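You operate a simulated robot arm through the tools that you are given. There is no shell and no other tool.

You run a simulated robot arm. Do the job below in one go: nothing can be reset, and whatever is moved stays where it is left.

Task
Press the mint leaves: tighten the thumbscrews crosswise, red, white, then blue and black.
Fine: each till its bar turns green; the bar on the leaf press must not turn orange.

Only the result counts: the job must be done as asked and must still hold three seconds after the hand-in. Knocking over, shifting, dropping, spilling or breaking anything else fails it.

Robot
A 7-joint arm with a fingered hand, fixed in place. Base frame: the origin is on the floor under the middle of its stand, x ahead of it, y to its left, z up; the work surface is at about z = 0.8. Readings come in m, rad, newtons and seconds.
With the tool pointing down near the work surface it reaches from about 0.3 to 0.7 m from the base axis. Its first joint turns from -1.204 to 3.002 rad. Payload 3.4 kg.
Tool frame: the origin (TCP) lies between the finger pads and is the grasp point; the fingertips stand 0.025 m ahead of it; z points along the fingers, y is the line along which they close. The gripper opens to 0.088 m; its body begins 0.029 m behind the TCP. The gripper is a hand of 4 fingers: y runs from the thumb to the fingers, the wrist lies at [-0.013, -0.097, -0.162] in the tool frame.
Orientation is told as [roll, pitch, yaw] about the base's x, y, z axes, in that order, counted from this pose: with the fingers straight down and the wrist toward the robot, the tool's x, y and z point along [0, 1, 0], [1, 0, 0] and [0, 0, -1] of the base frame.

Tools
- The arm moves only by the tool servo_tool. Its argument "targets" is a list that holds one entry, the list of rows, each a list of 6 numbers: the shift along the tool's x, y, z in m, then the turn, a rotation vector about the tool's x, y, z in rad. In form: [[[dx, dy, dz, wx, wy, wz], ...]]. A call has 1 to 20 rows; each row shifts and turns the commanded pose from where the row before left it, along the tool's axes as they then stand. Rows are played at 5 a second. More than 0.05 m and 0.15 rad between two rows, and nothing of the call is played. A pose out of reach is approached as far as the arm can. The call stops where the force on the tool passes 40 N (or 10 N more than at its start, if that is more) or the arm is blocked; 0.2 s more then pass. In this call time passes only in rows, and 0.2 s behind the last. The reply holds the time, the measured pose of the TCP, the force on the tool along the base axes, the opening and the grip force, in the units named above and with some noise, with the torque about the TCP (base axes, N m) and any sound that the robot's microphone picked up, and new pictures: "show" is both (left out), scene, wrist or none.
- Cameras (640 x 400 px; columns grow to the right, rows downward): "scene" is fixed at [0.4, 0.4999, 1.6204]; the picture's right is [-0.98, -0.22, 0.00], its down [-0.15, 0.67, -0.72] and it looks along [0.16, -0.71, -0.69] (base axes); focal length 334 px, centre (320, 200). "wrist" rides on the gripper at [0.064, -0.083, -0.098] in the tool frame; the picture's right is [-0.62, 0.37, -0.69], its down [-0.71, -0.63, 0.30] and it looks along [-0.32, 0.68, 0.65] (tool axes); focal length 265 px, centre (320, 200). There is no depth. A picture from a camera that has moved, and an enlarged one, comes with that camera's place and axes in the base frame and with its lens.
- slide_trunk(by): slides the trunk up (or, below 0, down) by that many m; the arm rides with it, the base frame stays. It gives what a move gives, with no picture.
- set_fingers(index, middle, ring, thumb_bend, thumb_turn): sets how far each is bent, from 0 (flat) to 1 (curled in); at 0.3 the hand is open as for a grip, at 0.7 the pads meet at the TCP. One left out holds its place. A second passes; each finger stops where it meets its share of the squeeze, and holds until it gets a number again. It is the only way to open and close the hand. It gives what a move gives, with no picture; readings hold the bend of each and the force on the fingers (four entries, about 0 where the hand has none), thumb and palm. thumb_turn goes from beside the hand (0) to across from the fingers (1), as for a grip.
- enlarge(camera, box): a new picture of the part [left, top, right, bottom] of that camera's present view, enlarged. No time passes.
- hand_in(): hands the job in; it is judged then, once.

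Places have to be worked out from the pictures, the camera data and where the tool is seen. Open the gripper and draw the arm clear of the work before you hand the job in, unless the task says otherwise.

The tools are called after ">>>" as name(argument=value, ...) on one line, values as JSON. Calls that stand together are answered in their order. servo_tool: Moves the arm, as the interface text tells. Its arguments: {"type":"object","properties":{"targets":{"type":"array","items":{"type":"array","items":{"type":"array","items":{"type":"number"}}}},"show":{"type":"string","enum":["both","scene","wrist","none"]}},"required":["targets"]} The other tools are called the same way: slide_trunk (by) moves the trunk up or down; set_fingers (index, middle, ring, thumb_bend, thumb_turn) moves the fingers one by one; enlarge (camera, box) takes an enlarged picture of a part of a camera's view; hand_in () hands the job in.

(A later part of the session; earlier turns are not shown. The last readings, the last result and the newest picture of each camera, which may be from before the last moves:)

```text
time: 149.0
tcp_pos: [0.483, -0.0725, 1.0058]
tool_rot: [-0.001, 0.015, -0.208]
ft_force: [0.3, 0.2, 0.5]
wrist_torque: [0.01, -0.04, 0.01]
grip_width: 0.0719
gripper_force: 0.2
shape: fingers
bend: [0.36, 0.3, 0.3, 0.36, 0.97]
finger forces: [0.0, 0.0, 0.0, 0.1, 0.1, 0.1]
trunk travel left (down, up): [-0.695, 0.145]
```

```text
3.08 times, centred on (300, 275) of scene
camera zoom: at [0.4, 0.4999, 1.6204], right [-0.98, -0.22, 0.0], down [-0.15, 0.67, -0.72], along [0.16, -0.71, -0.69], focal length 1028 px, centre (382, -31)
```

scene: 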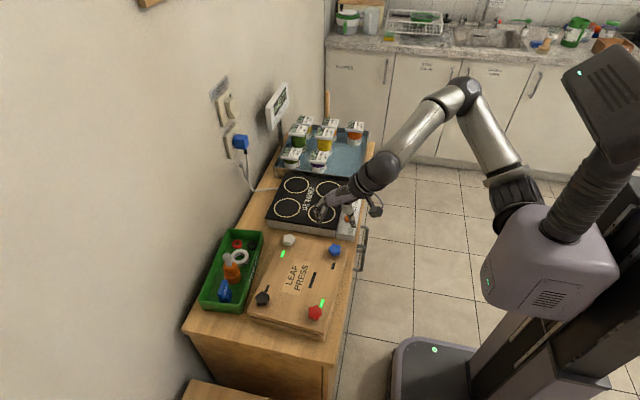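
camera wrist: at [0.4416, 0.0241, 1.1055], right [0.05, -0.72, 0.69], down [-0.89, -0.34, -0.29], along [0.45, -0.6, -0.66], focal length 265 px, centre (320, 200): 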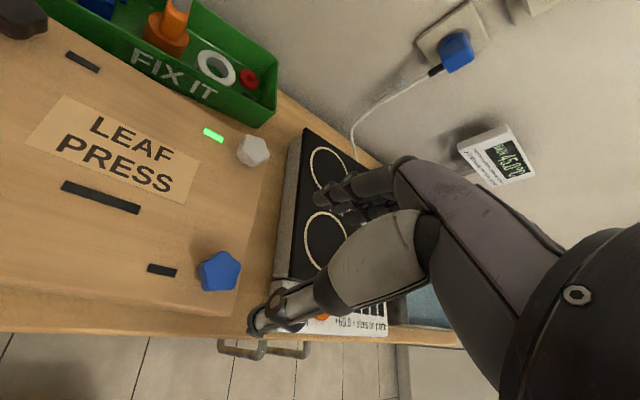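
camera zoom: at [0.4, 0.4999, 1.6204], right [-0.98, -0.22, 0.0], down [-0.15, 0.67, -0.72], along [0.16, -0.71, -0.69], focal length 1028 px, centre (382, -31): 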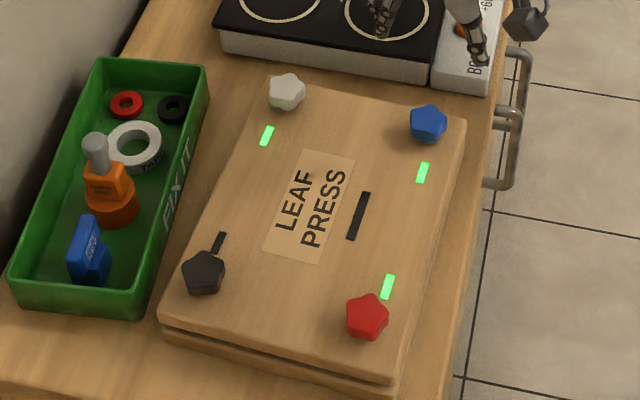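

Red, white and blue are green; centre bar dark. Last is black, at about (0.629, 0.115). I turn to yaw 0 and move over it at z ≈ 1.0.

>>> servo_tool(targets=[[[0, 0, 0, 0, 0, -0.07], [0, 0, 0, 0, 0, -0.07], [0, 0, 0, 0, 0, -0.068], [0.0187, 0.0146, 0, 0, 0, 0], [0.0187, 0.0146, 0, 0, 0, 0], [0.0187, 0.0146, 0, 0, 0, 0], [0.0187, 0.0146, 0, 0, 0, 0], [0.0187, 0.0146, 0, 0, 0, 0], [0.0187, 0.0146, 0, 0, 0, 0], [0.0187, 0.0146, 0, 0, 0, 0], [0.0187, 0.0146, 0, 0, 0, 0], [0.0187, 0.0146, 0, 0, 0, 0], [0.0187, 0.0146, 0, 0, 0, 0], [0, 0, 0, 0, 0, 0]]], show="both")

```text
time: 152.0
tcp_pos: [0.6303, 0.1161, 1.0028]
tool_rot: [0.003, 0.016, 0.0]
ft_force: [-0.3, -0.1, 1.0]
wrist_torque: [0.0, 0.02, -0.03]
grip_width: 0.0716
gripper_force: 0.1
shape: fingers
bend: [0.36, 0.3, 0.3, 0.36, 0.97]
finger forces: [0.1, 0.0, 0.0, 0.0, 0.0, 0.0]
trunk travel left (down, up): [-0.695, 0.145]
camera wrist: at [0.5479, 0.1795, 1.1018], right [0.38, -0.62, 0.69], down [-0.63, -0.71, -0.3], along [0.67, -0.32, -0.67], focal length 265 px, centre (320, 200)
```

scene: 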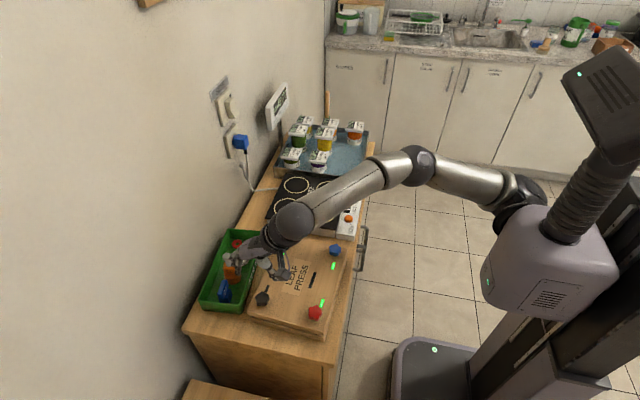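
wrist: 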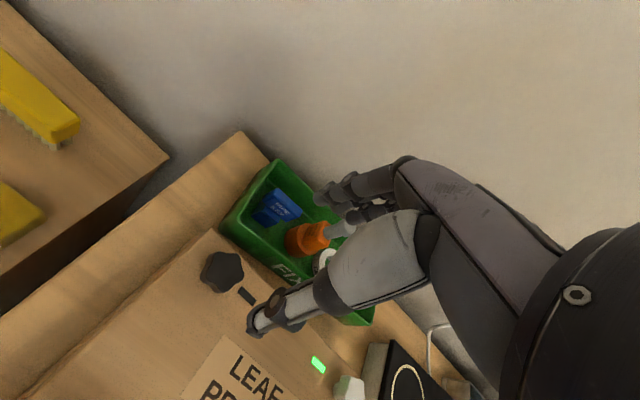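

Black is within a few mm of the axis. I test the positive yaw range here, gently, watching for reach limits.

>>> servo_tool(targets=[[[0, 0, 0, 0, 0, -0.08], [0, 0, 0, 0, 0, -0.08], [0, 0, 0, 0, 0, -0.08], [0, 0, 0, 0, 0, -0.08], [0, 0, 0, 0, 0, -0.08], [0, 0, 0, 0, 0, -0.08], [0, 0, 0, 0, 0, -0.08], [0, 0, 0, 0, 0, -0.08], [0, 0, 0, 0, 0, 0]]], show="none")

>>> enlarge(camera="wrist", box=[170, 220, 290, 330])

```text
time: 154.0
tcp_pos: [0.6299, 0.1154, 1.0048]
tool_rot: [0.01, 0.011, 0.641]
ft_force: [-0.4, 0.9, -0.6]
wrist_torque: [0.03, 0.0, 0.02]
grip_width: 0.0716
gripper_force: 0.0
shape: fingers
bend: [0.36, 0.3, 0.3, 0.36, 0.97]
finger forces: [0.1, 0.0, 0.0, 0.1, 0.0, 0.0]
trunk travel left (down, up): [-0.695, 0.145]
```

```text
3.64 times, centred on (230, 275) of wrist
camera zoom: at [0.5265, 0.1177, 1.1024], right [0.68, -0.28, 0.68], down [-0.08, -0.95, -0.3], along [0.73, 0.15, -0.66], focal length 965 px, centre (647, -73)
```

zoom: 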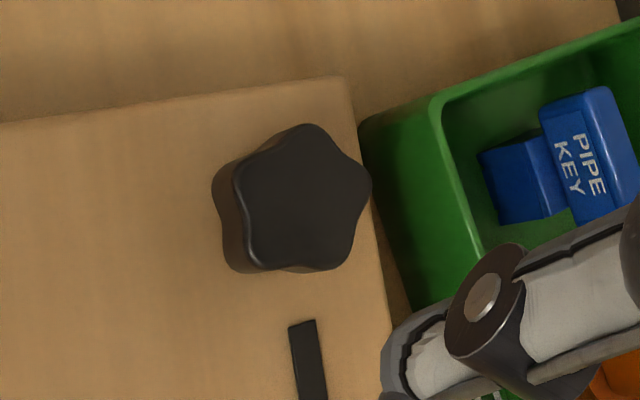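

Centred within ~2–3 mm. The tray rim is close to the black knob, so I check the rim's location and height relative to the fingers in the scene view.

>>> enlarge(camera="scene", box=[190, 220, 310, 330])

>>> enlarge(camera="wrist", box=[160, 160, 400, 360])

```text
3.64 times, centred on (250, 275) of scene
camera zoom: at [0.4, 0.4999, 1.6204], right [-0.98, -0.22, 0.0], down [-0.15, 0.67, -0.72], along [0.16, -0.71, -0.69], focal length 1215 px, centre (574, -73)
```

zoom: 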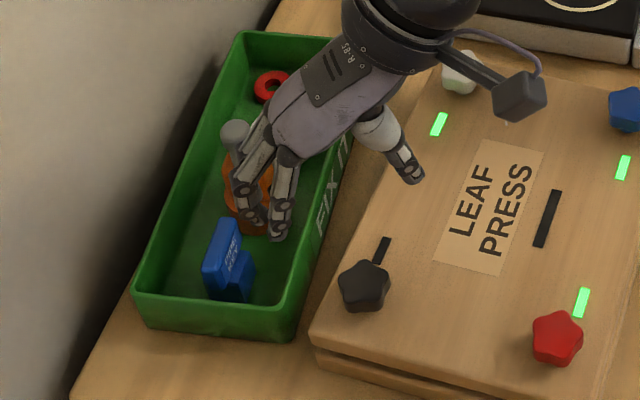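

```text
2.00 times, centred on (280, 260) of wrist
camera zoom: at [0.5265, 0.1177, 1.1024], right [0.68, -0.28, 0.68], down [-0.08, -0.95, -0.3], along [0.73, 0.15, -0.66], focal length 531 px, centre (400, 80)
```

zoom: 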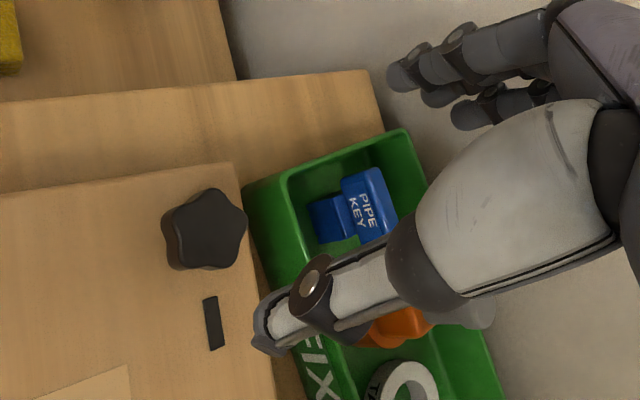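

The tray rim (z ≈ 0.84) and its contents stay below/outside the finger sweep. I test the clockwise end of the range at this height, down to about -0.48, then return.

>>> servo_tool(targets=[[[0, 0, 0, 0, 0, 0.08], [0, 0, 0, 0, 0, 0.08], [0, 0, 0, 0, 0, 0.08], [0, 0, 0, 0, 0, 0.08], [0, 0, 0, 0, 0, 0.08], [0, 0, 0, 0, 0, 0.08], [0, 0, 0, 0, 0, 0.08], [0, 0, 0, 0, 0, 0.08], [0, 0, 0, 0, 0, 0.08], [0, 0, 0, 0, 0, 0.08], [0, 0, 0, 0, 0, 0.08], [0, 0, 0, 0, 0, 0.08], [0, 0, 0, 0, 0, 0.08], [0, 0, 0, 0, 0, 0]]], show="both")

>>> servo_tool(targets=[[[0, 0, 0, 0, 0, -0.08], [0, 0, 0, 0, 0, -0.08], [0, 0, 0, 0, 0, -0.08], [0, 0, 0, 0, 0, -0.08], [0, 0, 0, 0, 0, -0.08], [0, 0, 0, 0, 0, -0.08], [0, 0, 0, 0, 0, -0.08], [0, 0, 0, 0, 0, -0.08], [0, 0, 0, 0, 0, -0.08], [0, 0, 0, 0, 0, -0.08], [0, 0, 0, 0, 0, -0.08], [0, 0, 0, 0, 0, -0.08], [0, 0, 0, 0, 0, -0.08], [0, 0, 0, 0, 0, 0]]], show="none")

```text
time: 157.0
tcp_pos: [0.6302, 0.1154, 1.0043]
tool_rot: [-0.004, 0.013, -0.403]
ft_force: [-0.9, 0.4, -0.2]
wrist_torque: [-0.04, -0.01, -0.03]
grip_width: 0.0716
gripper_force: 0.1
shape: fingers
bend: [0.36, 0.3, 0.3, 0.36, 0.97]
finger forces: [0.0, 0.0, 0.0, 0.0, 0.0, 0.0]
trunk travel left (down, up): [-0.695, 0.145]
camera wrist: at [0.5803, 0.207, 1.1017], right [0.11, -0.72, 0.69], down [-0.86, -0.41, -0.29], along [0.49, -0.56, -0.66], focal length 265 px, centre (320, 200)
```

scene: 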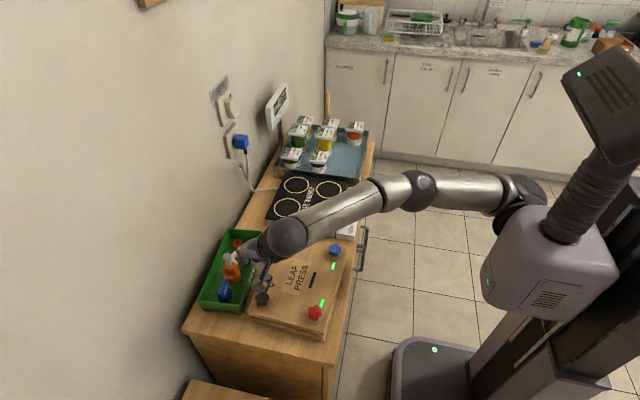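
wrist: 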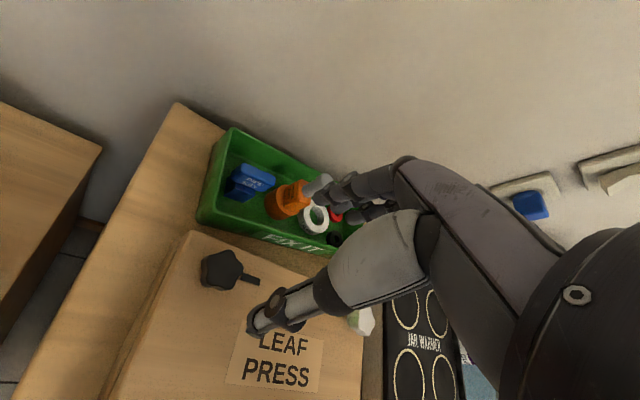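

```text
time: 160.0
tcp_pos: [0.6301, 0.1171, 1.0045]
tool_rot: [0.011, 0.011, 0.642]
ft_force: [0.6, 0.2, -0.4]
wrist_torque: [-0.01, -0.02, 0.03]
grip_width: 0.0717
gripper_force: 0.1
shape: fingers
bend: [0.36, 0.3, 0.3, 0.36, 0.97]
finger forces: [0.0, 0.0, 0.0, 0.0, 0.1, 0.0]
trunk travel left (down, up): [-0.695, 0.145]
```

Clean over -0.40..+0.64. I tuck middle and ring slightly, lower to z ≈ 0.946 and check centring and the lobes.

>>> set_fingers(middle=0.36, ring=0.36)

>>> slide_trunk(by=-0.058)

>>> enlarge(camera="wrist", box=[210, 220, 310, 320])

>>> enlarge(camera="scene", box=[190, 220, 310, 330])

```text
time: 161.0
tcp_pos: [0.6301, 0.116, 1.0031]
tool_rot: [0.011, 0.009, 0.641]
ft_force: [-0.3, -0.1, 0.6]
wrist_torque: [0.01, 0.01, -0.02]
grip_width: 0.0717
gripper_force: 0.0
shape: fingers
bend: [0.36, 0.36, 0.36, 0.36, 0.97]
finger forces: [0.0, 0.0, 0.1, 0.1, 0.1, 0.0]
trunk travel left (down, up): [-0.695, 0.145]
```

```text
time: 161.9
tcp_pos: [0.6298, 0.1159, 0.9462]
tool_rot: [0.01, 0.011, 0.641]
ft_force: [-0.2, 0.2, 0.0]
wrist_torque: [0.02, -0.01, 0.0]
grip_width: 0.0716
gripper_force: 0.1
shape: fingers
bend: [0.36, 0.36, 0.36, 0.36, 0.97]
finger forces: [0.0, 0.0, 0.0, 0.0, 0.0, 0.0]
trunk travel left (down, up): [-0.637, 0.203]
```

```text
4.00 times, centred on (260, 270) of wrist
camera zoom: at [0.5261, 0.1177, 1.0443], right [0.68, -0.28, 0.68], down [-0.08, -0.95, -0.31], along [0.73, 0.15, -0.66], focal length 1062 px, centre (560, -80)
```

zoom: 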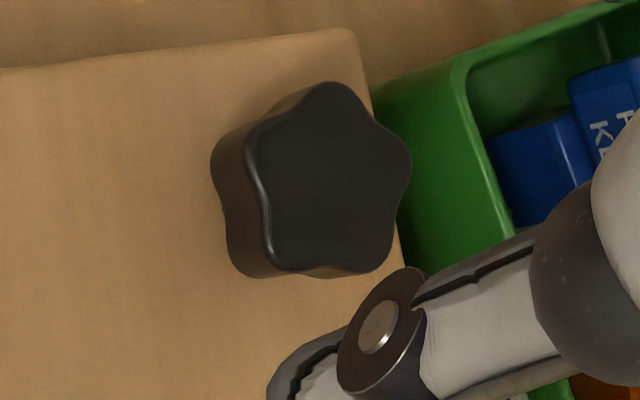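

```text
3.64 times, centred on (250, 275) of scene
camera zoom: at [0.4, 0.4999, 1.6204], right [-0.98, -0.22, 0.0], down [-0.15, 0.67, -0.72], along [0.16, -0.71, -0.69], focal length 1215 px, centre (574, -73)
```

zoom: 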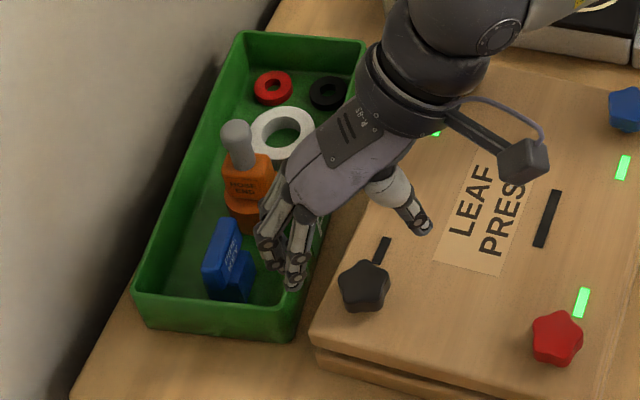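

Valley faces the index exactly, offset only ~1.5 mm, and tray rim/items are clear of the fingers by 2 cm or more. I nudge, lower 5 cm and grip black.

>>> servo_tool(targets=[[[-0.001, 0.001, 0, 0, 0, 0], [0, 0, 0, 0, 0, 0]]], show="none")

>>> slide_trunk(by=-0.05)

>>> set_fingers(index=0.54, thumb_bend=0.54)

>>> enlarge(camera="scene", box=[190, 220, 310, 330])

```text
time: 162.6
tcp_pos: [0.6305, 0.1164, 0.9462]
tool_rot: [0.012, 0.01, 0.639]
ft_force: [0.4, -0.1, -0.3]
wrist_torque: [-0.01, 0.0, 0.02]
grip_width: 0.0716
gripper_force: 0.0
shape: fingers
bend: [0.36, 0.36, 0.36, 0.36, 0.97]
finger forces: [0.0, 0.0, 0.0, 0.0, 0.0, 0.1]
trunk travel left (down, up): [-0.637, 0.203]
```

```text
time: 163.5
tcp_pos: [0.6305, 0.1145, 0.8961]
tool_rot: [0.01, 0.01, 0.64]
ft_force: [-0.2, 0.1, 0.2]
wrist_torque: [0.0, -0.02, 0.0]
grip_width: 0.0719
gripper_force: 0.0
shape: fingers
bend: [0.36, 0.36, 0.36, 0.36, 0.97]
finger forces: [0.1, 0.0, 0.0, 0.0, 0.0, 0.0]
trunk travel left (down, up): [-0.587, 0.253]
```

```text
time: 164.5
tcp_pos: [0.6311, 0.1161, 0.8945]
tool_rot: [0.012, 0.012, 0.642]
ft_force: [-0.1, -0.1, 0.3]
wrist_torque: [-0.02, -0.01, -0.01]
grip_width: 0.0334
gripper_force: 0.1
shape: fingers
bend: [0.54, 0.36, 0.36, 0.54, 0.97]
finger forces: [0.1, 0.0, 0.0, 0.1, 0.1, 0.0]
trunk travel left (down, up): [-0.587, 0.253]
```

```text
3.64 times, centred on (250, 275) of scene
camera zoom: at [0.4, 0.4999, 1.6204], right [-0.98, -0.22, 0.0], down [-0.15, 0.67, -0.72], along [0.16, -0.71, -0.69], focal length 1215 px, centre (574, -73)
```

zoom: 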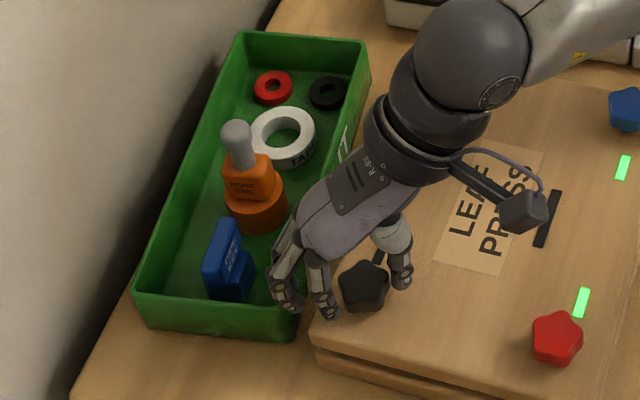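

Fingers are clear of the tray contents (the ring is already at its closest point). I squeeze and turn clockwise 0.4 rad.

>>> set_fingers(index=0.78, thumb_bend=0.78)

>>> servo_tool(targets=[[[0, 0, 0, 0, 0, 0.05], [0, 0, 0, 0, 0, 0.05], [0, 0, 0, 0, 0, 0.05], [0, 0, 0, 0, 0, 0.05], [0, 0, 0, 0, 0, 0.05], [0, 0, 0, 0, 0, 0.05], [0, 0, 0, 0, 0, 0.05], [0, 0, 0, 0, 0, 0.05]]], show="none")

>>> enlarge(camera="wrist", box=[180, 170, 380, 370])

>>> enlarge(camera="scene", box=[190, 220, 310, 330])

```text
time: 165.5
tcp_pos: [0.6306, 0.1151, 0.8948]
tool_rot: [0.011, 0.011, 0.642]
ft_force: [-4.8, -3.8, -0.7]
wrist_torque: [-0.08, 0.05, 0.03]
grip_width: 0.0213
gripper_force: 11.5
shape: fingers
bend: [0.58, 0.36, 0.36, 0.62, 0.97]
finger forces: [9.1, 0.1, 0.0, 0.0, 13.9, 0.0]
trunk travel left (down, up): [-0.587, 0.253]
```

```text
time: 167.3
tcp_pos: [0.6309, 0.1161, 0.8957]
tool_rot: [0.005, 0.014, 0.24]
ft_force: [-3.4, -1.4, 0.0]
wrist_torque: [-0.02, 0.06, 0.02]
grip_width: 0.0213
gripper_force: 11.1
shape: fingers
bend: [0.58, 0.36, 0.36, 0.62, 0.97]
finger forces: [9.7, 0.0, 0.0, 0.0, 12.8, 0.1]
trunk travel left (down, up): [-0.587, 0.253]
```

```text
2.00 times, centred on (280, 270) of wrist
camera zoom: at [0.5366, 0.1585, 0.9941], right [0.52, -0.52, 0.68], down [-0.45, -0.84, -0.3], along [0.73, -0.15, -0.67], focal length 531 px, centre (400, 60)
```

zoom: 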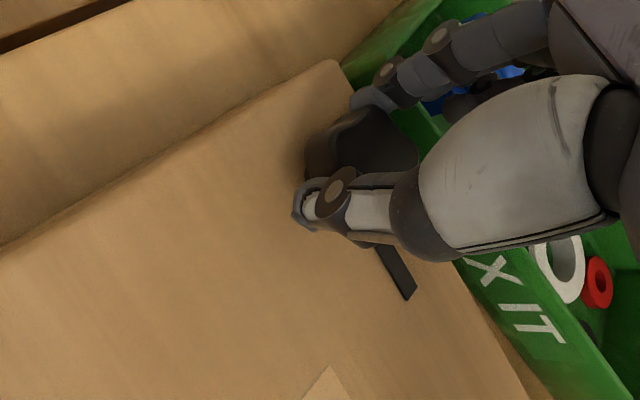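

```text
3.64 times, centred on (250, 275) of scene
camera zoom: at [0.4, 0.4999, 1.6204], right [-0.98, -0.22, 0.0], down [-0.15, 0.67, -0.72], along [0.16, -0.71, -0.69], focal length 1215 px, centre (574, -73)
```

zoom: 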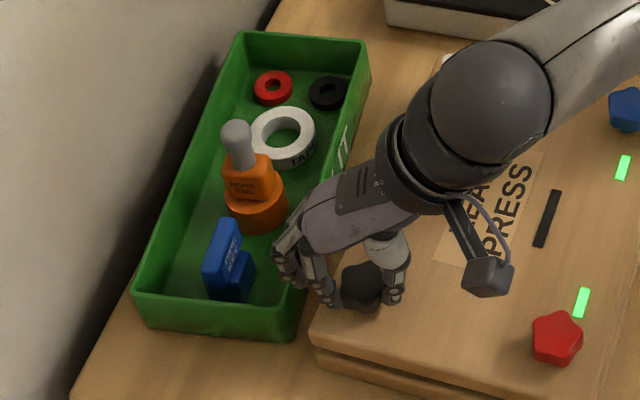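

Turning smoothly. The black bar is partly visible near the thumb; I proceed in smaller steps, watching torque too.

>>> servo_tool(targets=[[[0, 0, 0, 0, 0, 0.05], [0, 0, 0, 0, 0, 0.05], [0, 0, 0, 0, 0, 0.05], [0, 0, 0, 0, 0, 0.05], [0, 0, 0, 0, 0, 0.05], [0, 0, 0, 0, 0, 0.05]]], show="none")

>>> enlarge(camera="wrist", box=[220, 170, 420, 370])

>>> enlarge(camera="scene", box=[190, 220, 310, 330])

```text
time: 168.7
tcp_pos: [0.6302, 0.1152, 0.897]
tool_rot: [0.0, 0.016, -0.06]
ft_force: [-1.8, 0.8, -0.7]
wrist_torque: [-0.02, 0.0, 0.05]
grip_width: 0.0213
gripper_force: 11.3
shape: fingers
bend: [0.57, 0.36, 0.36, 0.63, 0.97]
finger forces: [10.4, 0.0, 0.0, 0.0, 11.9, 0.1]
trunk travel left (down, up): [-0.587, 0.253]
```

```text
2.00 times, centred on (320, 270) of wrist
camera zoom: at [0.5535, 0.1854, 0.9939], right [0.34, -0.64, 0.69], down [-0.68, -0.68, -0.29], along [0.65, -0.36, -0.66], focal length 531 px, centre (320, 60)
```

zoom: 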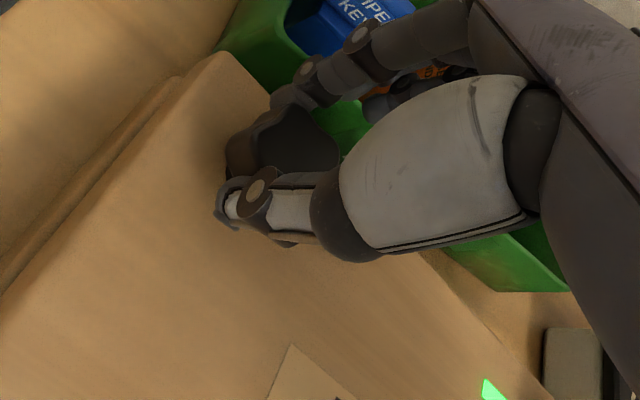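

```text
3.64 times, centred on (250, 275) of scene
camera zoom: at [0.4, 0.4999, 1.6204], right [-0.98, -0.22, 0.0], down [-0.15, 0.67, -0.72], along [0.16, -0.71, -0.69], focal length 1215 px, centre (574, -73)
```

zoom: 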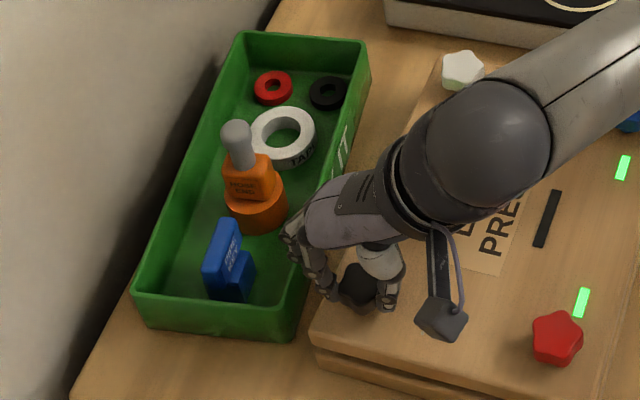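

The bar is hidden under the palm now, so I step 0.15 rad at a time watching torque (earlier greens came at 0.13–0.18 N·m).

>>> servo_tool(targets=[[[0, 0, 0, 0, 0, 0.05], [0, 0, 0, 0, 0, 0.05], [0, 0, 0, 0, 0, 0.05]]], show="none")

>>> servo_tool(targets=[[[0, 0, 0, 0, 0, 0.05], [0, 0, 0, 0, 0, 0.05], [0, 0, 0, 0, 0, 0.05]]], show="wrist")

```text
time: 169.5
tcp_pos: [0.632, 0.1159, 0.8967]
tool_rot: [-0.001, 0.015, -0.209]
ft_force: [-0.5, 0.9, 0.1]
wrist_torque: [-0.02, 0.01, 0.01]
grip_width: 0.0211
gripper_force: 11.6
shape: fingers
bend: [0.57, 0.36, 0.36, 0.64, 0.97]
finger forces: [11.0, 0.1, 0.1, 0.0, 11.6, 0.1]
trunk travel left (down, up): [-0.587, 0.253]
```

```text
time: 170.3
tcp_pos: [0.6311, 0.1161, 0.8948]
tool_rot: [-0.003, 0.014, -0.36]
ft_force: [-0.4, 2.4, 0.7]
wrist_torque: [-0.02, -0.05, 0.06]
grip_width: 0.0216
gripper_force: 11.2
shape: fingers
bend: [0.56, 0.36, 0.36, 0.64, 0.97]
finger forces: [11.5, 0.0, 0.1, 0.0, 11.6, 0.1]
trunk travel left (down, up): [-0.587, 0.253]
camera wrist: at [0.5774, 0.2058, 0.9934], right [0.14, -0.71, 0.69], down [-0.85, -0.45, -0.29], along [0.52, -0.54, -0.66], focal length 265 px, centre (320, 200)
```

wrist: 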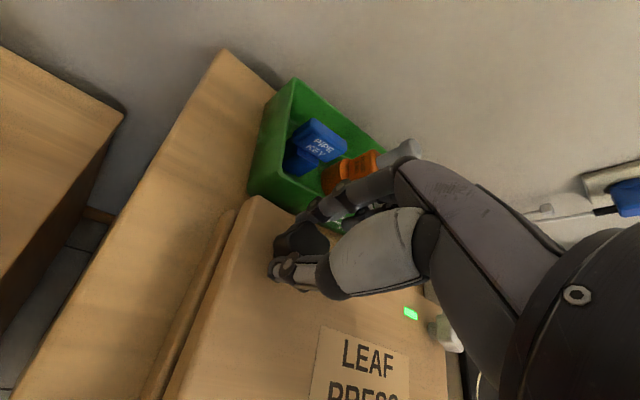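

1.0 rad done, torque still low. I release, lift, and swing back to about yaw 0.8 for the next stroke, checking the bar on the way.

>>> set_fingers(index=0.36, thumb_bend=0.36)

>>> slide_trunk(by=0.05)

>>> servo_tool(targets=[[[0, 0, 0, 0, 0, -0.08], [0, 0, 0, 0, 0, -0.08], [0, 0, 0, 0, 0, -0.08], [0, 0, 0, 0, 0, -0.08], [0, 0, 0, 0, 0, -0.08], [0, 0, 0, 0, 0, -0.08], [0, 0, 0, 0, 0, -0.08], [0, 0, 0, 0, 0, -0.08], [0, 0, 0, 0, 0, -0.08], [0, 0, 0, 0, 0, -0.08], [0, 0, 0, 0, 0, -0.08], [0, 0, 0, 0, 0, -0.08], [0, 0, 0, 0, 0, -0.08], [0, 0, 0, 0, 0, -0.08], [0, 0, 0, 0, 0, 0]]], show="wrist")

>>> enlarge(camera="wrist", box=[210, 220, 310, 320])

```text
time: 171.3
tcp_pos: [0.631, 0.1161, 0.8963]
tool_rot: [-0.003, 0.018, -0.361]
ft_force: [-0.4, -0.9, -0.1]
wrist_torque: [0.01, -0.02, 0.0]
grip_width: 0.0717
gripper_force: 0.1
shape: fingers
bend: [0.36, 0.36, 0.36, 0.36, 0.97]
finger forces: [0.0, 0.0, 0.0, 0.1, 0.1, 0.1]
trunk travel left (down, up): [-0.587, 0.253]
```

```text
time: 172.2
tcp_pos: [0.6308, 0.1156, 0.9459]
tool_rot: [-0.004, 0.016, -0.358]
ft_force: [0.0, 0.3, -0.7]
wrist_torque: [-0.01, -0.01, 0.01]
grip_width: 0.0719
gripper_force: 0.1
shape: fingers
bend: [0.36, 0.36, 0.36, 0.36, 0.97]
finger forces: [0.0, 0.0, 0.0, 0.0, 0.1, 0.1]
trunk travel left (down, up): [-0.637, 0.203]
```

```text
time: 175.4
tcp_pos: [0.6308, 0.1156, 0.9457]
tool_rot: [0.01, 0.011, 0.681]
ft_force: [0.2, 0.7, -0.6]
wrist_torque: [0.02, -0.02, -0.01]
grip_width: 0.0714
gripper_force: 0.0
shape: fingers
bend: [0.36, 0.36, 0.36, 0.36, 0.97]
finger forces: [0.0, 0.0, 0.1, 0.1, 0.0, 0.0]
out of reach, approached as far as the arm can: row 14
trunk travel left (down, up): [-0.637, 0.203]
camera wrist: at [0.5275, 0.1129, 1.0438], right [0.69, -0.25, 0.68], down [-0.04, -0.95, -0.31], along [0.73, 0.18, -0.66], focal length 265 px, centre (320, 200)
```

wrist: 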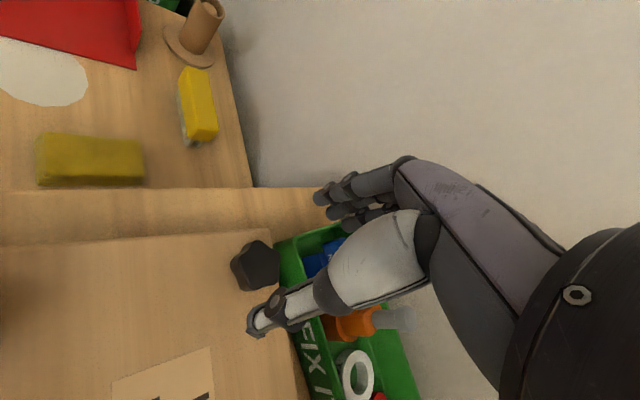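

```text
4.00 times, centred on (260, 270) of wrist
camera zoom: at [0.5275, 0.1129, 1.0438], right [0.69, -0.25, 0.68], down [-0.04, -0.95, -0.31], along [0.73, 0.18, -0.66], focal length 1062 px, centre (560, -80)
```

zoom: 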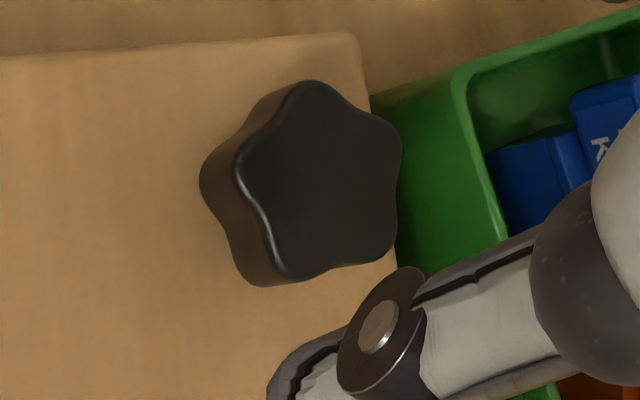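

Range tops out at 0.68 here; alignment is still near the valley. I lower, grip and turn 0.4 rad.

>>> slide_trunk(by=-0.05)

>>> set_fingers(index=0.54, thumb_bend=0.54)

>>> set_fingers(index=0.78, thumb_bend=0.78)

>>> servo_tool(targets=[[[0, 0, 0, 0, 0, 0.05], [0, 0, 0, 0, 0, 0.05], [0, 0, 0, 0, 0, 0.05], [0, 0, 0, 0, 0, 0.05], [0, 0, 0, 0, 0, 0.05], [0, 0, 0, 0, 0, 0.05]]], show="none")

>>> enlarge(camera="wrist", box=[180, 170, 380, 370])

```text
time: 176.3
tcp_pos: [0.6307, 0.1157, 0.8945]
tool_rot: [0.01, 0.01, 0.68]
ft_force: [0.0, 0.1, -0.2]
wrist_torque: [0.0, 0.02, -0.02]
grip_width: 0.0718
gripper_force: 0.0
shape: fingers
bend: [0.36, 0.36, 0.36, 0.36, 0.97]
finger forces: [0.0, 0.0, 0.0, 0.1, 0.1, 0.1]
trunk travel left (down, up): [-0.587, 0.253]
```

```text
time: 177.3
tcp_pos: [0.6306, 0.1154, 0.8955]
tool_rot: [0.01, 0.012, 0.681]
ft_force: [0.3, 0.0, 0.2]
wrist_torque: [-0.02, -0.02, -0.02]
grip_width: 0.0333
gripper_force: 0.1
shape: fingers
bend: [0.54, 0.36, 0.36, 0.54, 0.97]
finger forces: [0.0, 0.0, 0.1, 0.0, 0.0, 0.1]
trunk travel left (down, up): [-0.587, 0.253]
```

```text
time: 178.3
tcp_pos: [0.6314, 0.115, 0.8954]
tool_rot: [0.01, 0.011, 0.682]
ft_force: [-1.3, -0.1, -0.2]
wrist_torque: [0.0, -0.02, 0.04]
grip_width: 0.0222
gripper_force: 9.0
shape: fingers
bend: [0.59, 0.36, 0.36, 0.6, 0.97]
finger forces: [8.3, 0.0, 0.0, 0.0, 9.7, 0.0]
trunk travel left (down, up): [-0.587, 0.253]
```

```text
time: 179.7
tcp_pos: [0.6311, 0.1156, 0.8946]
tool_rot: [0.007, 0.015, 0.379]
ft_force: [-0.1, 1.2, -0.4]
wrist_torque: [0.05, -0.01, 0.04]
grip_width: 0.0223
gripper_force: 8.8
shape: fingers
bend: [0.59, 0.36, 0.36, 0.61, 0.98]
finger forces: [9.1, 0.0, 0.0, 0.0, 8.7, 0.1]
trunk travel left (down, up): [-0.587, 0.253]
```

```text
2.00 times, centred on (280, 270) of wrist
camera zoom: at [0.5315, 0.1446, 0.9936], right [0.58, -0.44, 0.68], down [-0.32, -0.9, -0.3], along [0.74, -0.05, -0.67], focal length 531 px, centre (400, 60)
```

zoom: 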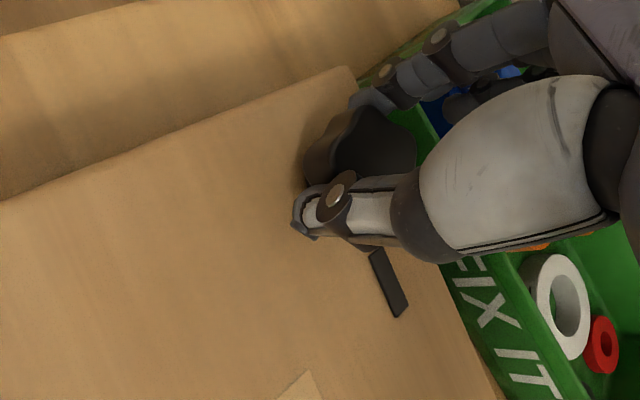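

About 1.3 rad total, bar dark and visible. I continue 0.2 rad.

>>> servo_tool(targets=[[[0, 0, 0, 0, 0, 0.05], [0, 0, 0, 0, 0, 0.05], [0, 0, 0, 0, 0, 0.05], [0, 0, 0, 0, 0, 0.05]]], show="none")

>>> enlarge(camera="wrist", box=[180, 170, 380, 370])

```text
time: 180.7
tcp_pos: [0.6313, 0.1153, 0.8942]
tool_rot: [0.006, 0.015, 0.18]
ft_force: [0.8, 1.7, 0.0]
wrist_torque: [0.03, -0.04, 0.05]
grip_width: 0.0221
gripper_force: 9.2
shape: fingers
bend: [0.58, 0.36, 0.36, 0.61, 0.98]
finger forces: [9.7, 0.1, 0.1, 0.1, 8.3, 0.0]
trunk travel left (down, up): [-0.587, 0.253]
```

```text
2.00 times, centred on (280, 270) of wrist
camera zoom: at [0.5393, 0.1643, 0.9935], right [0.48, -0.55, 0.68], down [-0.5, -0.82, -0.3], along [0.72, -0.2, -0.67], focal length 531 px, centre (400, 60)
```

zoom: 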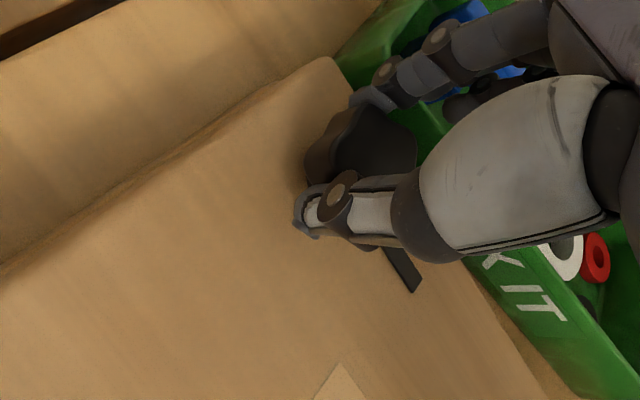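

Still dark and easy. I step 0.1 rad at a time with images, as the bar will get hidden soon.

>>> servo_tool(targets=[[[0, 0, 0, 0, 0, 0.05], [0, 0, 0, 0, 0, 0.05], [0, 0, 0, 0, 0, 0.05]]], show="none")

>>> enlarge(camera="wrist", box=[230, 170, 430, 370])

>>> servo_tool(targets=[[[0, 0, 0, 0, 0, 0.05], [0, 0, 0, 0, 0, 0.05]]], show="none")

>>> enlarge(camera="wrist", box=[230, 170, 430, 370])

```text
time: 181.5
tcp_pos: [0.6312, 0.1152, 0.8947]
tool_rot: [0.004, 0.016, 0.029]
ft_force: [1.1, 1.1, 1.2]
wrist_torque: [0.06, -0.05, 0.02]
grip_width: 0.0222
gripper_force: 9.5
shape: fingers
bend: [0.58, 0.36, 0.36, 0.62, 0.98]
finger forces: [9.7, 0.0, 0.1, 0.0, 8.4, 0.0]
trunk travel left (down, up): [-0.587, 0.253]
```

```text
2.00 times, centred on (330, 270) of wrist
camera zoom: at [0.5478, 0.1777, 0.9934], right [0.4, -0.61, 0.69], down [-0.61, -0.73, -0.3], along [0.68, -0.3, -0.67], focal length 531 px, centre (300, 60)
```

zoom: 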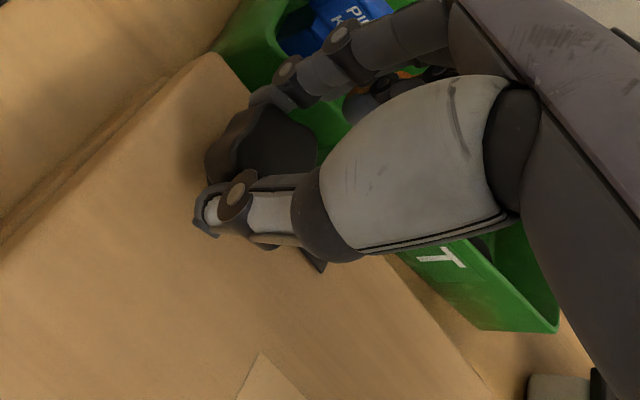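

```text
time: 182.1
tcp_pos: [0.6315, 0.1168, 0.8945]
tool_rot: [-0.002, 0.014, -0.068]
ft_force: [0.9, 2.4, -0.7]
wrist_torque: [0.07, -0.04, 0.12]
grip_width: 0.0223
gripper_force: 9.8
shape: fingers
bend: [0.58, 0.36, 0.36, 0.61, 0.98]
finger forces: [11.0, 0.1, 0.0, 0.1, 8.6, 0.0]
trunk travel left (down, up): [-0.587, 0.253]
```

```text
2.00 times, centred on (330, 270) of wrist
camera zoom: at [0.554, 0.1862, 0.9933], right [0.34, -0.64, 0.69], down [-0.68, -0.67, -0.29], along [0.65, -0.37, -0.66], focal length 531 px, centre (300, 60)
```

zoom: 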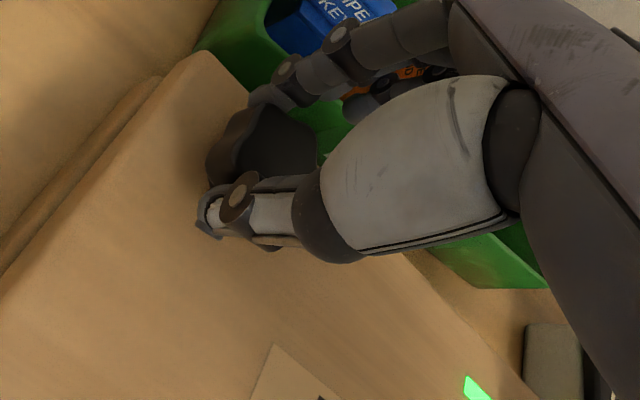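

Torque rises to about 0.12 — tightening begins. I take one 0.05 rad step at a time now and look for the green glow.

>>> servo_tool(targets=[[[0, 0, 0, 0, 0, 0.05]]], show="none")

>>> enlarge(camera="scene", box=[220, 230, 340, 340])

>>> enlarge(camera="wrist", box=[230, 170, 430, 370])

```text
time: 182.5
tcp_pos: [0.6302, 0.1176, 0.8956]
tool_rot: [0.0, 0.017, -0.118]
ft_force: [0.7, 3.6, -0.2]
wrist_torque: [0.1, -0.07, 0.13]
grip_width: 0.0224
gripper_force: 9.7
shape: fingers
bend: [0.58, 0.36, 0.36, 0.61, 0.98]
finger forces: [11.7, 0.0, 0.0, 0.0, 8.2, 0.1]
trunk travel left (down, up): [-0.587, 0.253]
```

```text
3.64 times, centred on (280, 285) of scene
camera zoom: at [0.4, 0.4999, 1.6204], right [-0.98, -0.22, 0.0], down [-0.15, 0.67, -0.72], along [0.16, -0.71, -0.69], focal length 1215 px, centre (466, -109)
```

zoom: 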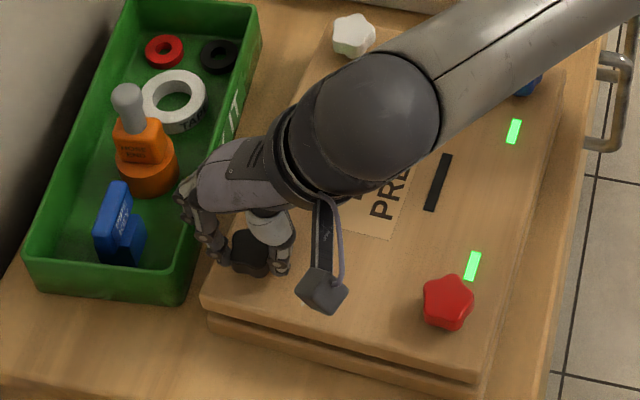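

```text
2.00 times, centred on (330, 270) of wrist
camera zoom: at [0.5576, 0.1903, 0.9933], right [0.3, -0.66, 0.69], down [-0.71, -0.63, -0.29], along [0.63, -0.4, -0.66], focal length 531 px, centre (300, 60)
```

zoom: 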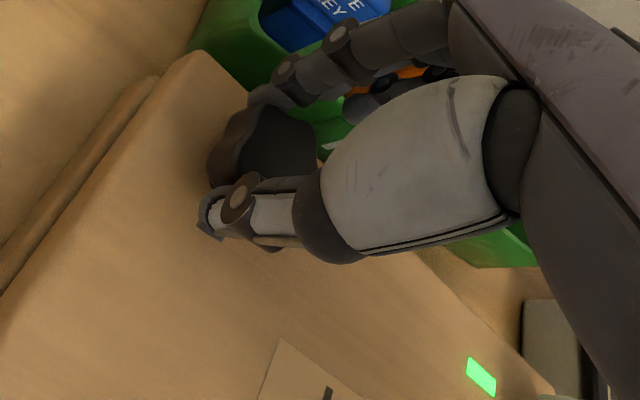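

No green glow yet, torque 0.13. Another 0.05 rad step.

>>> servo_tool(targets=[[[0, 0, 0, 0, 0, 0.05]]], show="none")

>>> enlarge(camera="wrist", box=[230, 170, 430, 370])

>>> enlarge(camera="scene", box=[220, 230, 340, 340])

```text
time: 182.9
tcp_pos: [0.6309, 0.1166, 0.8951]
tool_rot: [-0.002, 0.015, -0.167]
ft_force: [1.0, 6.1, -0.6]
wrist_torque: [0.13, -0.05, 0.08]
grip_width: 0.0202
gripper_force: 8.6
shape: fingers
bend: [0.58, 0.36, 0.36, 0.63, 0.97]
finger forces: [11.2, 0.0, 0.0, 0.1, 6.4, 0.1]
trunk travel left (down, up): [-0.587, 0.253]
```

```text
2.00 times, centred on (330, 270) of wrist
camera zoom: at [0.5614, 0.1947, 0.9932], right [0.27, -0.67, 0.69], down [-0.75, -0.6, -0.29], along [0.61, -0.43, -0.66], focal length 531 px, centre (300, 60)
```

zoom: 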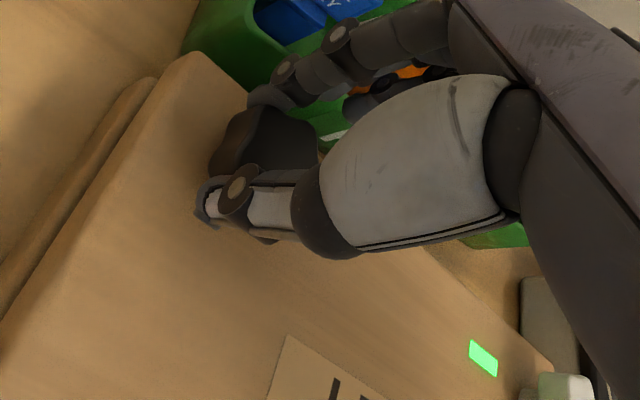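

```text
3.64 times, centred on (280, 285) of scene
camera zoom: at [0.4, 0.4999, 1.6204], right [-0.98, -0.22, 0.0], down [-0.15, 0.67, -0.72], along [0.16, -0.71, -0.69], focal length 1215 px, centre (466, -109)
```

zoom: 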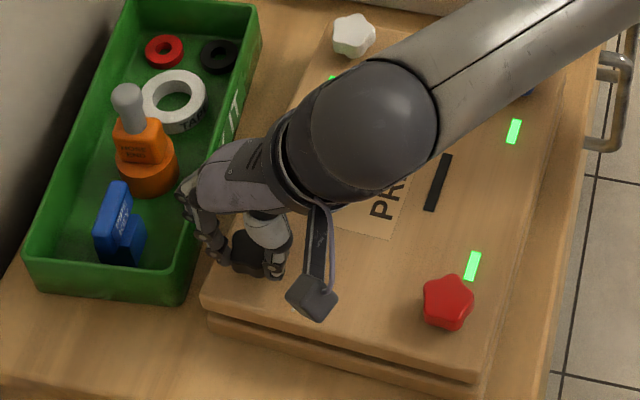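

The thumb slipped slightly on the lobe (force dropped). I release, lift and swing to see the bar and realign with the star.

>>> set_fingers(index=0.36, thumb_bend=0.36)

>>> slide_trunk(by=0.05)

>>> servo_tool(targets=[[[0, 0, 0, 0, 0, -0.08], [0, 0, 0, 0, 0, -0.08], [0, 0, 0, 0, 0, -0.08], [0, 0, 0, 0, 0, -0.08], [0, 0, 0, 0, 0, -0.08], [0, 0, 0, 0, 0, -0.08], [0, 0, 0, 0, 0, -0.08], [0, 0, 0, 0, 0, -0.08], [0, 0, 0, 0, 0, 0]]], show="none")

>>> enlarge(camera="scene", box=[220, 230, 340, 340])

>>> enlarge(camera="wrist", box=[210, 220, 310, 320])

```text
time: 183.9
tcp_pos: [0.6311, 0.1154, 0.8955]
tool_rot: [-0.001, 0.015, -0.167]
ft_force: [-0.6, 0.0, -0.1]
wrist_torque: [-0.02, 0.02, 0.0]
grip_width: 0.0716
gripper_force: 0.0
shape: fingers
bend: [0.36, 0.36, 0.36, 0.36, 0.97]
finger forces: [0.0, 0.0, 0.0, 0.0, 0.0, 0.0]
trunk travel left (down, up): [-0.587, 0.253]
```

```text
time: 184.8
tcp_pos: [0.6308, 0.1149, 0.9459]
tool_rot: [-0.001, 0.017, -0.168]
ft_force: [-0.2, -0.3, -0.4]
wrist_torque: [-0.01, -0.01, 0.03]
grip_width: 0.0716
gripper_force: 0.0
shape: fingers
bend: [0.36, 0.36, 0.36, 0.36, 0.97]
finger forces: [0.0, 0.1, 0.0, 0.0, 0.1, 0.1]
trunk travel left (down, up): [-0.637, 0.203]
```

```text
time: 186.8
tcp_pos: [0.6308, 0.1162, 0.9446]
tool_rot: [0.009, 0.011, 0.474]
ft_force: [-1.0, 1.0, -0.4]
wrist_torque: [0.0, 0.02, -0.03]
grip_width: 0.0717
gripper_force: 0.0
shape: fingers
bend: [0.36, 0.36, 0.36, 0.36, 0.97]
finger forces: [0.0, 0.0, 0.0, 0.0, 0.2, 0.1]
trunk travel left (down, up): [-0.637, 0.203]
```

```text
3.64 times, centred on (280, 285) of scene
camera zoom: at [0.4, 0.4999, 1.6204], right [-0.98, -0.22, 0.0], down [-0.15, 0.67, -0.72], along [0.16, -0.71, -0.69], focal length 1215 px, centre (466, -109)
```

zoom: 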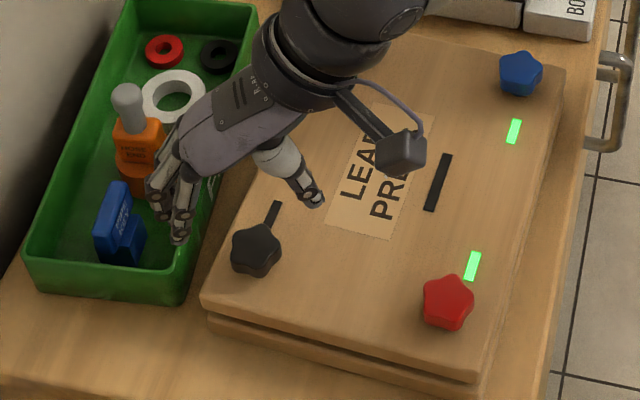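

```text
4.00 times, centred on (260, 270) of wrist
camera zoom: at [0.529, 0.1348, 1.044], right [0.62, -0.39, 0.68], down [-0.24, -0.92, -0.3], along [0.75, 0.02, -0.67], focal length 1062 px, centre (560, -80)
```

zoom: 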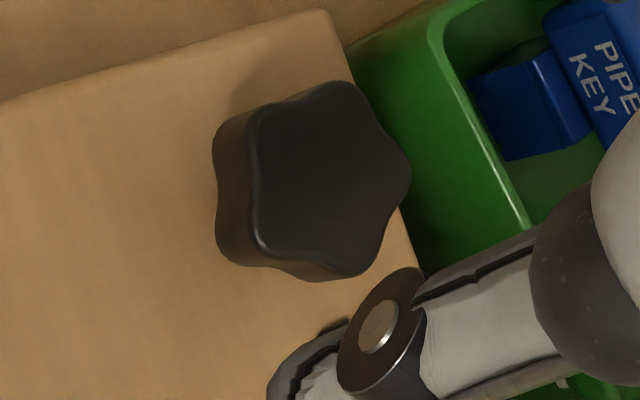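

Black's bar is still dark, just short. I turn to yaw 0.26 where the index sits exactly in a valley, lower and grip firmer.

>>> servo_tool(targets=[[[0, 0, 0, 0, 0, 0.07], [0, 0, 0, 0, 0, 0.07], [0, 0, 0, 0, 0, 0.07], [0, 0, 0, 0, 0, 0]]], show="none")

>>> slide_trunk(by=-0.05)

>>> set_fingers(index=0.54, thumb_bend=0.54)

>>> set_fingers(index=0.84, thumb_bend=0.84)

>>> enlarge(camera="wrist", box=[230, 170, 430, 370])

```text
time: 187.8
tcp_pos: [0.6309, 0.1139, 0.946]
tool_rot: [0.007, 0.016, 0.261]
ft_force: [0.5, -0.2, -0.2]
wrist_torque: [-0.01, -0.03, -0.02]
grip_width: 0.0717
gripper_force: 0.0
shape: fingers
bend: [0.36, 0.36, 0.36, 0.36, 0.97]
finger forces: [0.0, 0.1, 0.0, 0.0, 0.0, 0.0]
trunk travel left (down, up): [-0.637, 0.203]
```

```text
time: 188.8
tcp_pos: [0.6312, 0.1161, 0.895]
tool_rot: [0.004, 0.014, 0.263]
ft_force: [0.0, -0.1, -0.7]
wrist_torque: [-0.01, 0.04, -0.02]
grip_width: 0.0714
gripper_force: 0.1
shape: fingers
bend: [0.36, 0.36, 0.36, 0.36, 0.97]
finger forces: [0.0, 0.0, 0.0, 0.0, 0.1, 0.0]
trunk travel left (down, up): [-0.587, 0.253]
```

```text
time: 189.8
tcp_pos: [0.6311, 0.1159, 0.8956]
tool_rot: [0.004, 0.015, 0.263]
ft_force: [-0.3, -0.6, 0.6]
wrist_torque: [0.0, 0.0, -0.02]
grip_width: 0.0332
gripper_force: 0.1
shape: fingers
bend: [0.54, 0.36, 0.36, 0.54, 0.97]
finger forces: [0.0, 0.1, 0.1, 0.0, 0.1, 0.1]
trunk travel left (down, up): [-0.587, 0.253]
```

```text
time: 190.8
tcp_pos: [0.6295, 0.1152, 0.8953]
tool_rot: [0.006, 0.014, 0.261]
ft_force: [-6.4, -3.0, 0.6]
wrist_torque: [-0.03, 0.06, 0.03]
grip_width: 0.0208
gripper_force: 14.3
shape: fingers
bend: [0.57, 0.36, 0.36, 0.65, 0.97]
finger forces: [10.1, 0.1, 0.1, 0.0, 16.9, 0.0]
trunk travel left (down, up): [-0.587, 0.253]
```

```text
2.00 times, centred on (330, 270) of wrist
camera zoom: at [0.5346, 0.1556, 0.9938], right [0.53, -0.5, 0.68], down [-0.43, -0.85, -0.3], along [0.73, -0.14, -0.67], focal length 531 px, centre (300, 60)
```

zoom: 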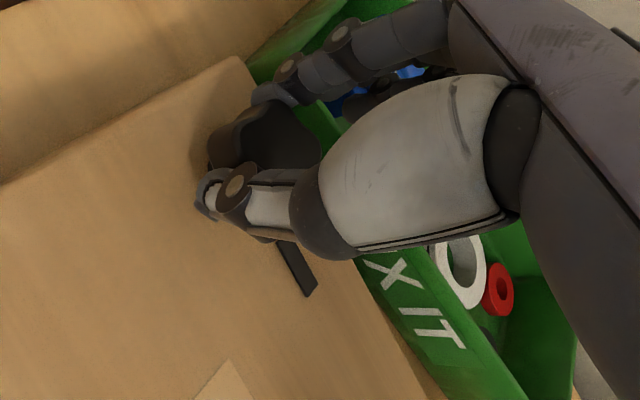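

Grip is 14 N with the bar in view. I turn 0.1 rad and check.

>>> servo_tool(targets=[[[0, 0, 0, 0, 0, 0.05], [0, 0, 0, 0, 0, 0.05]]], show="none")

>>> enlarge(camera="wrist", box=[230, 170, 430, 370])

```text
time: 191.3
tcp_pos: [0.631, 0.1148, 0.8973]
tool_rot: [0.004, 0.013, 0.163]
ft_force: [-8.6, -0.8, -0.2]
wrist_torque: [-0.01, 0.08, 0.11]
grip_width: 0.0208
gripper_force: 13.9
shape: fingers
bend: [0.57, 0.36, 0.36, 0.65, 0.98]
finger forces: [10.7, 0.0, 0.1, 0.0, 17.5, 0.1]
trunk travel left (down, up): [-0.587, 0.253]
```

```text
2.00 times, centred on (330, 270) of wrist
camera zoom: at [0.5394, 0.1656, 0.9939], right [0.47, -0.55, 0.68], down [-0.51, -0.81, -0.3], along [0.72, -0.21, -0.67], focal length 531 px, centre (300, 60)
```

zoom: 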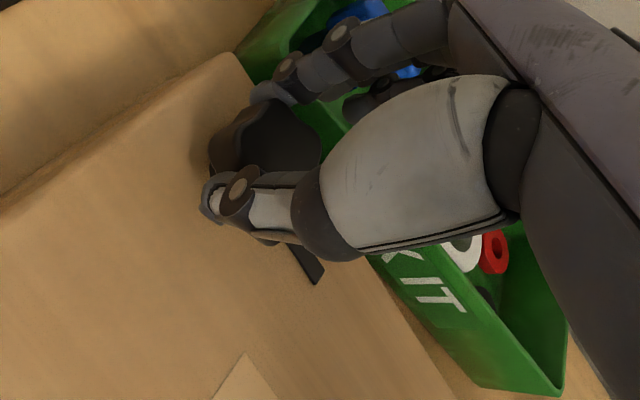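

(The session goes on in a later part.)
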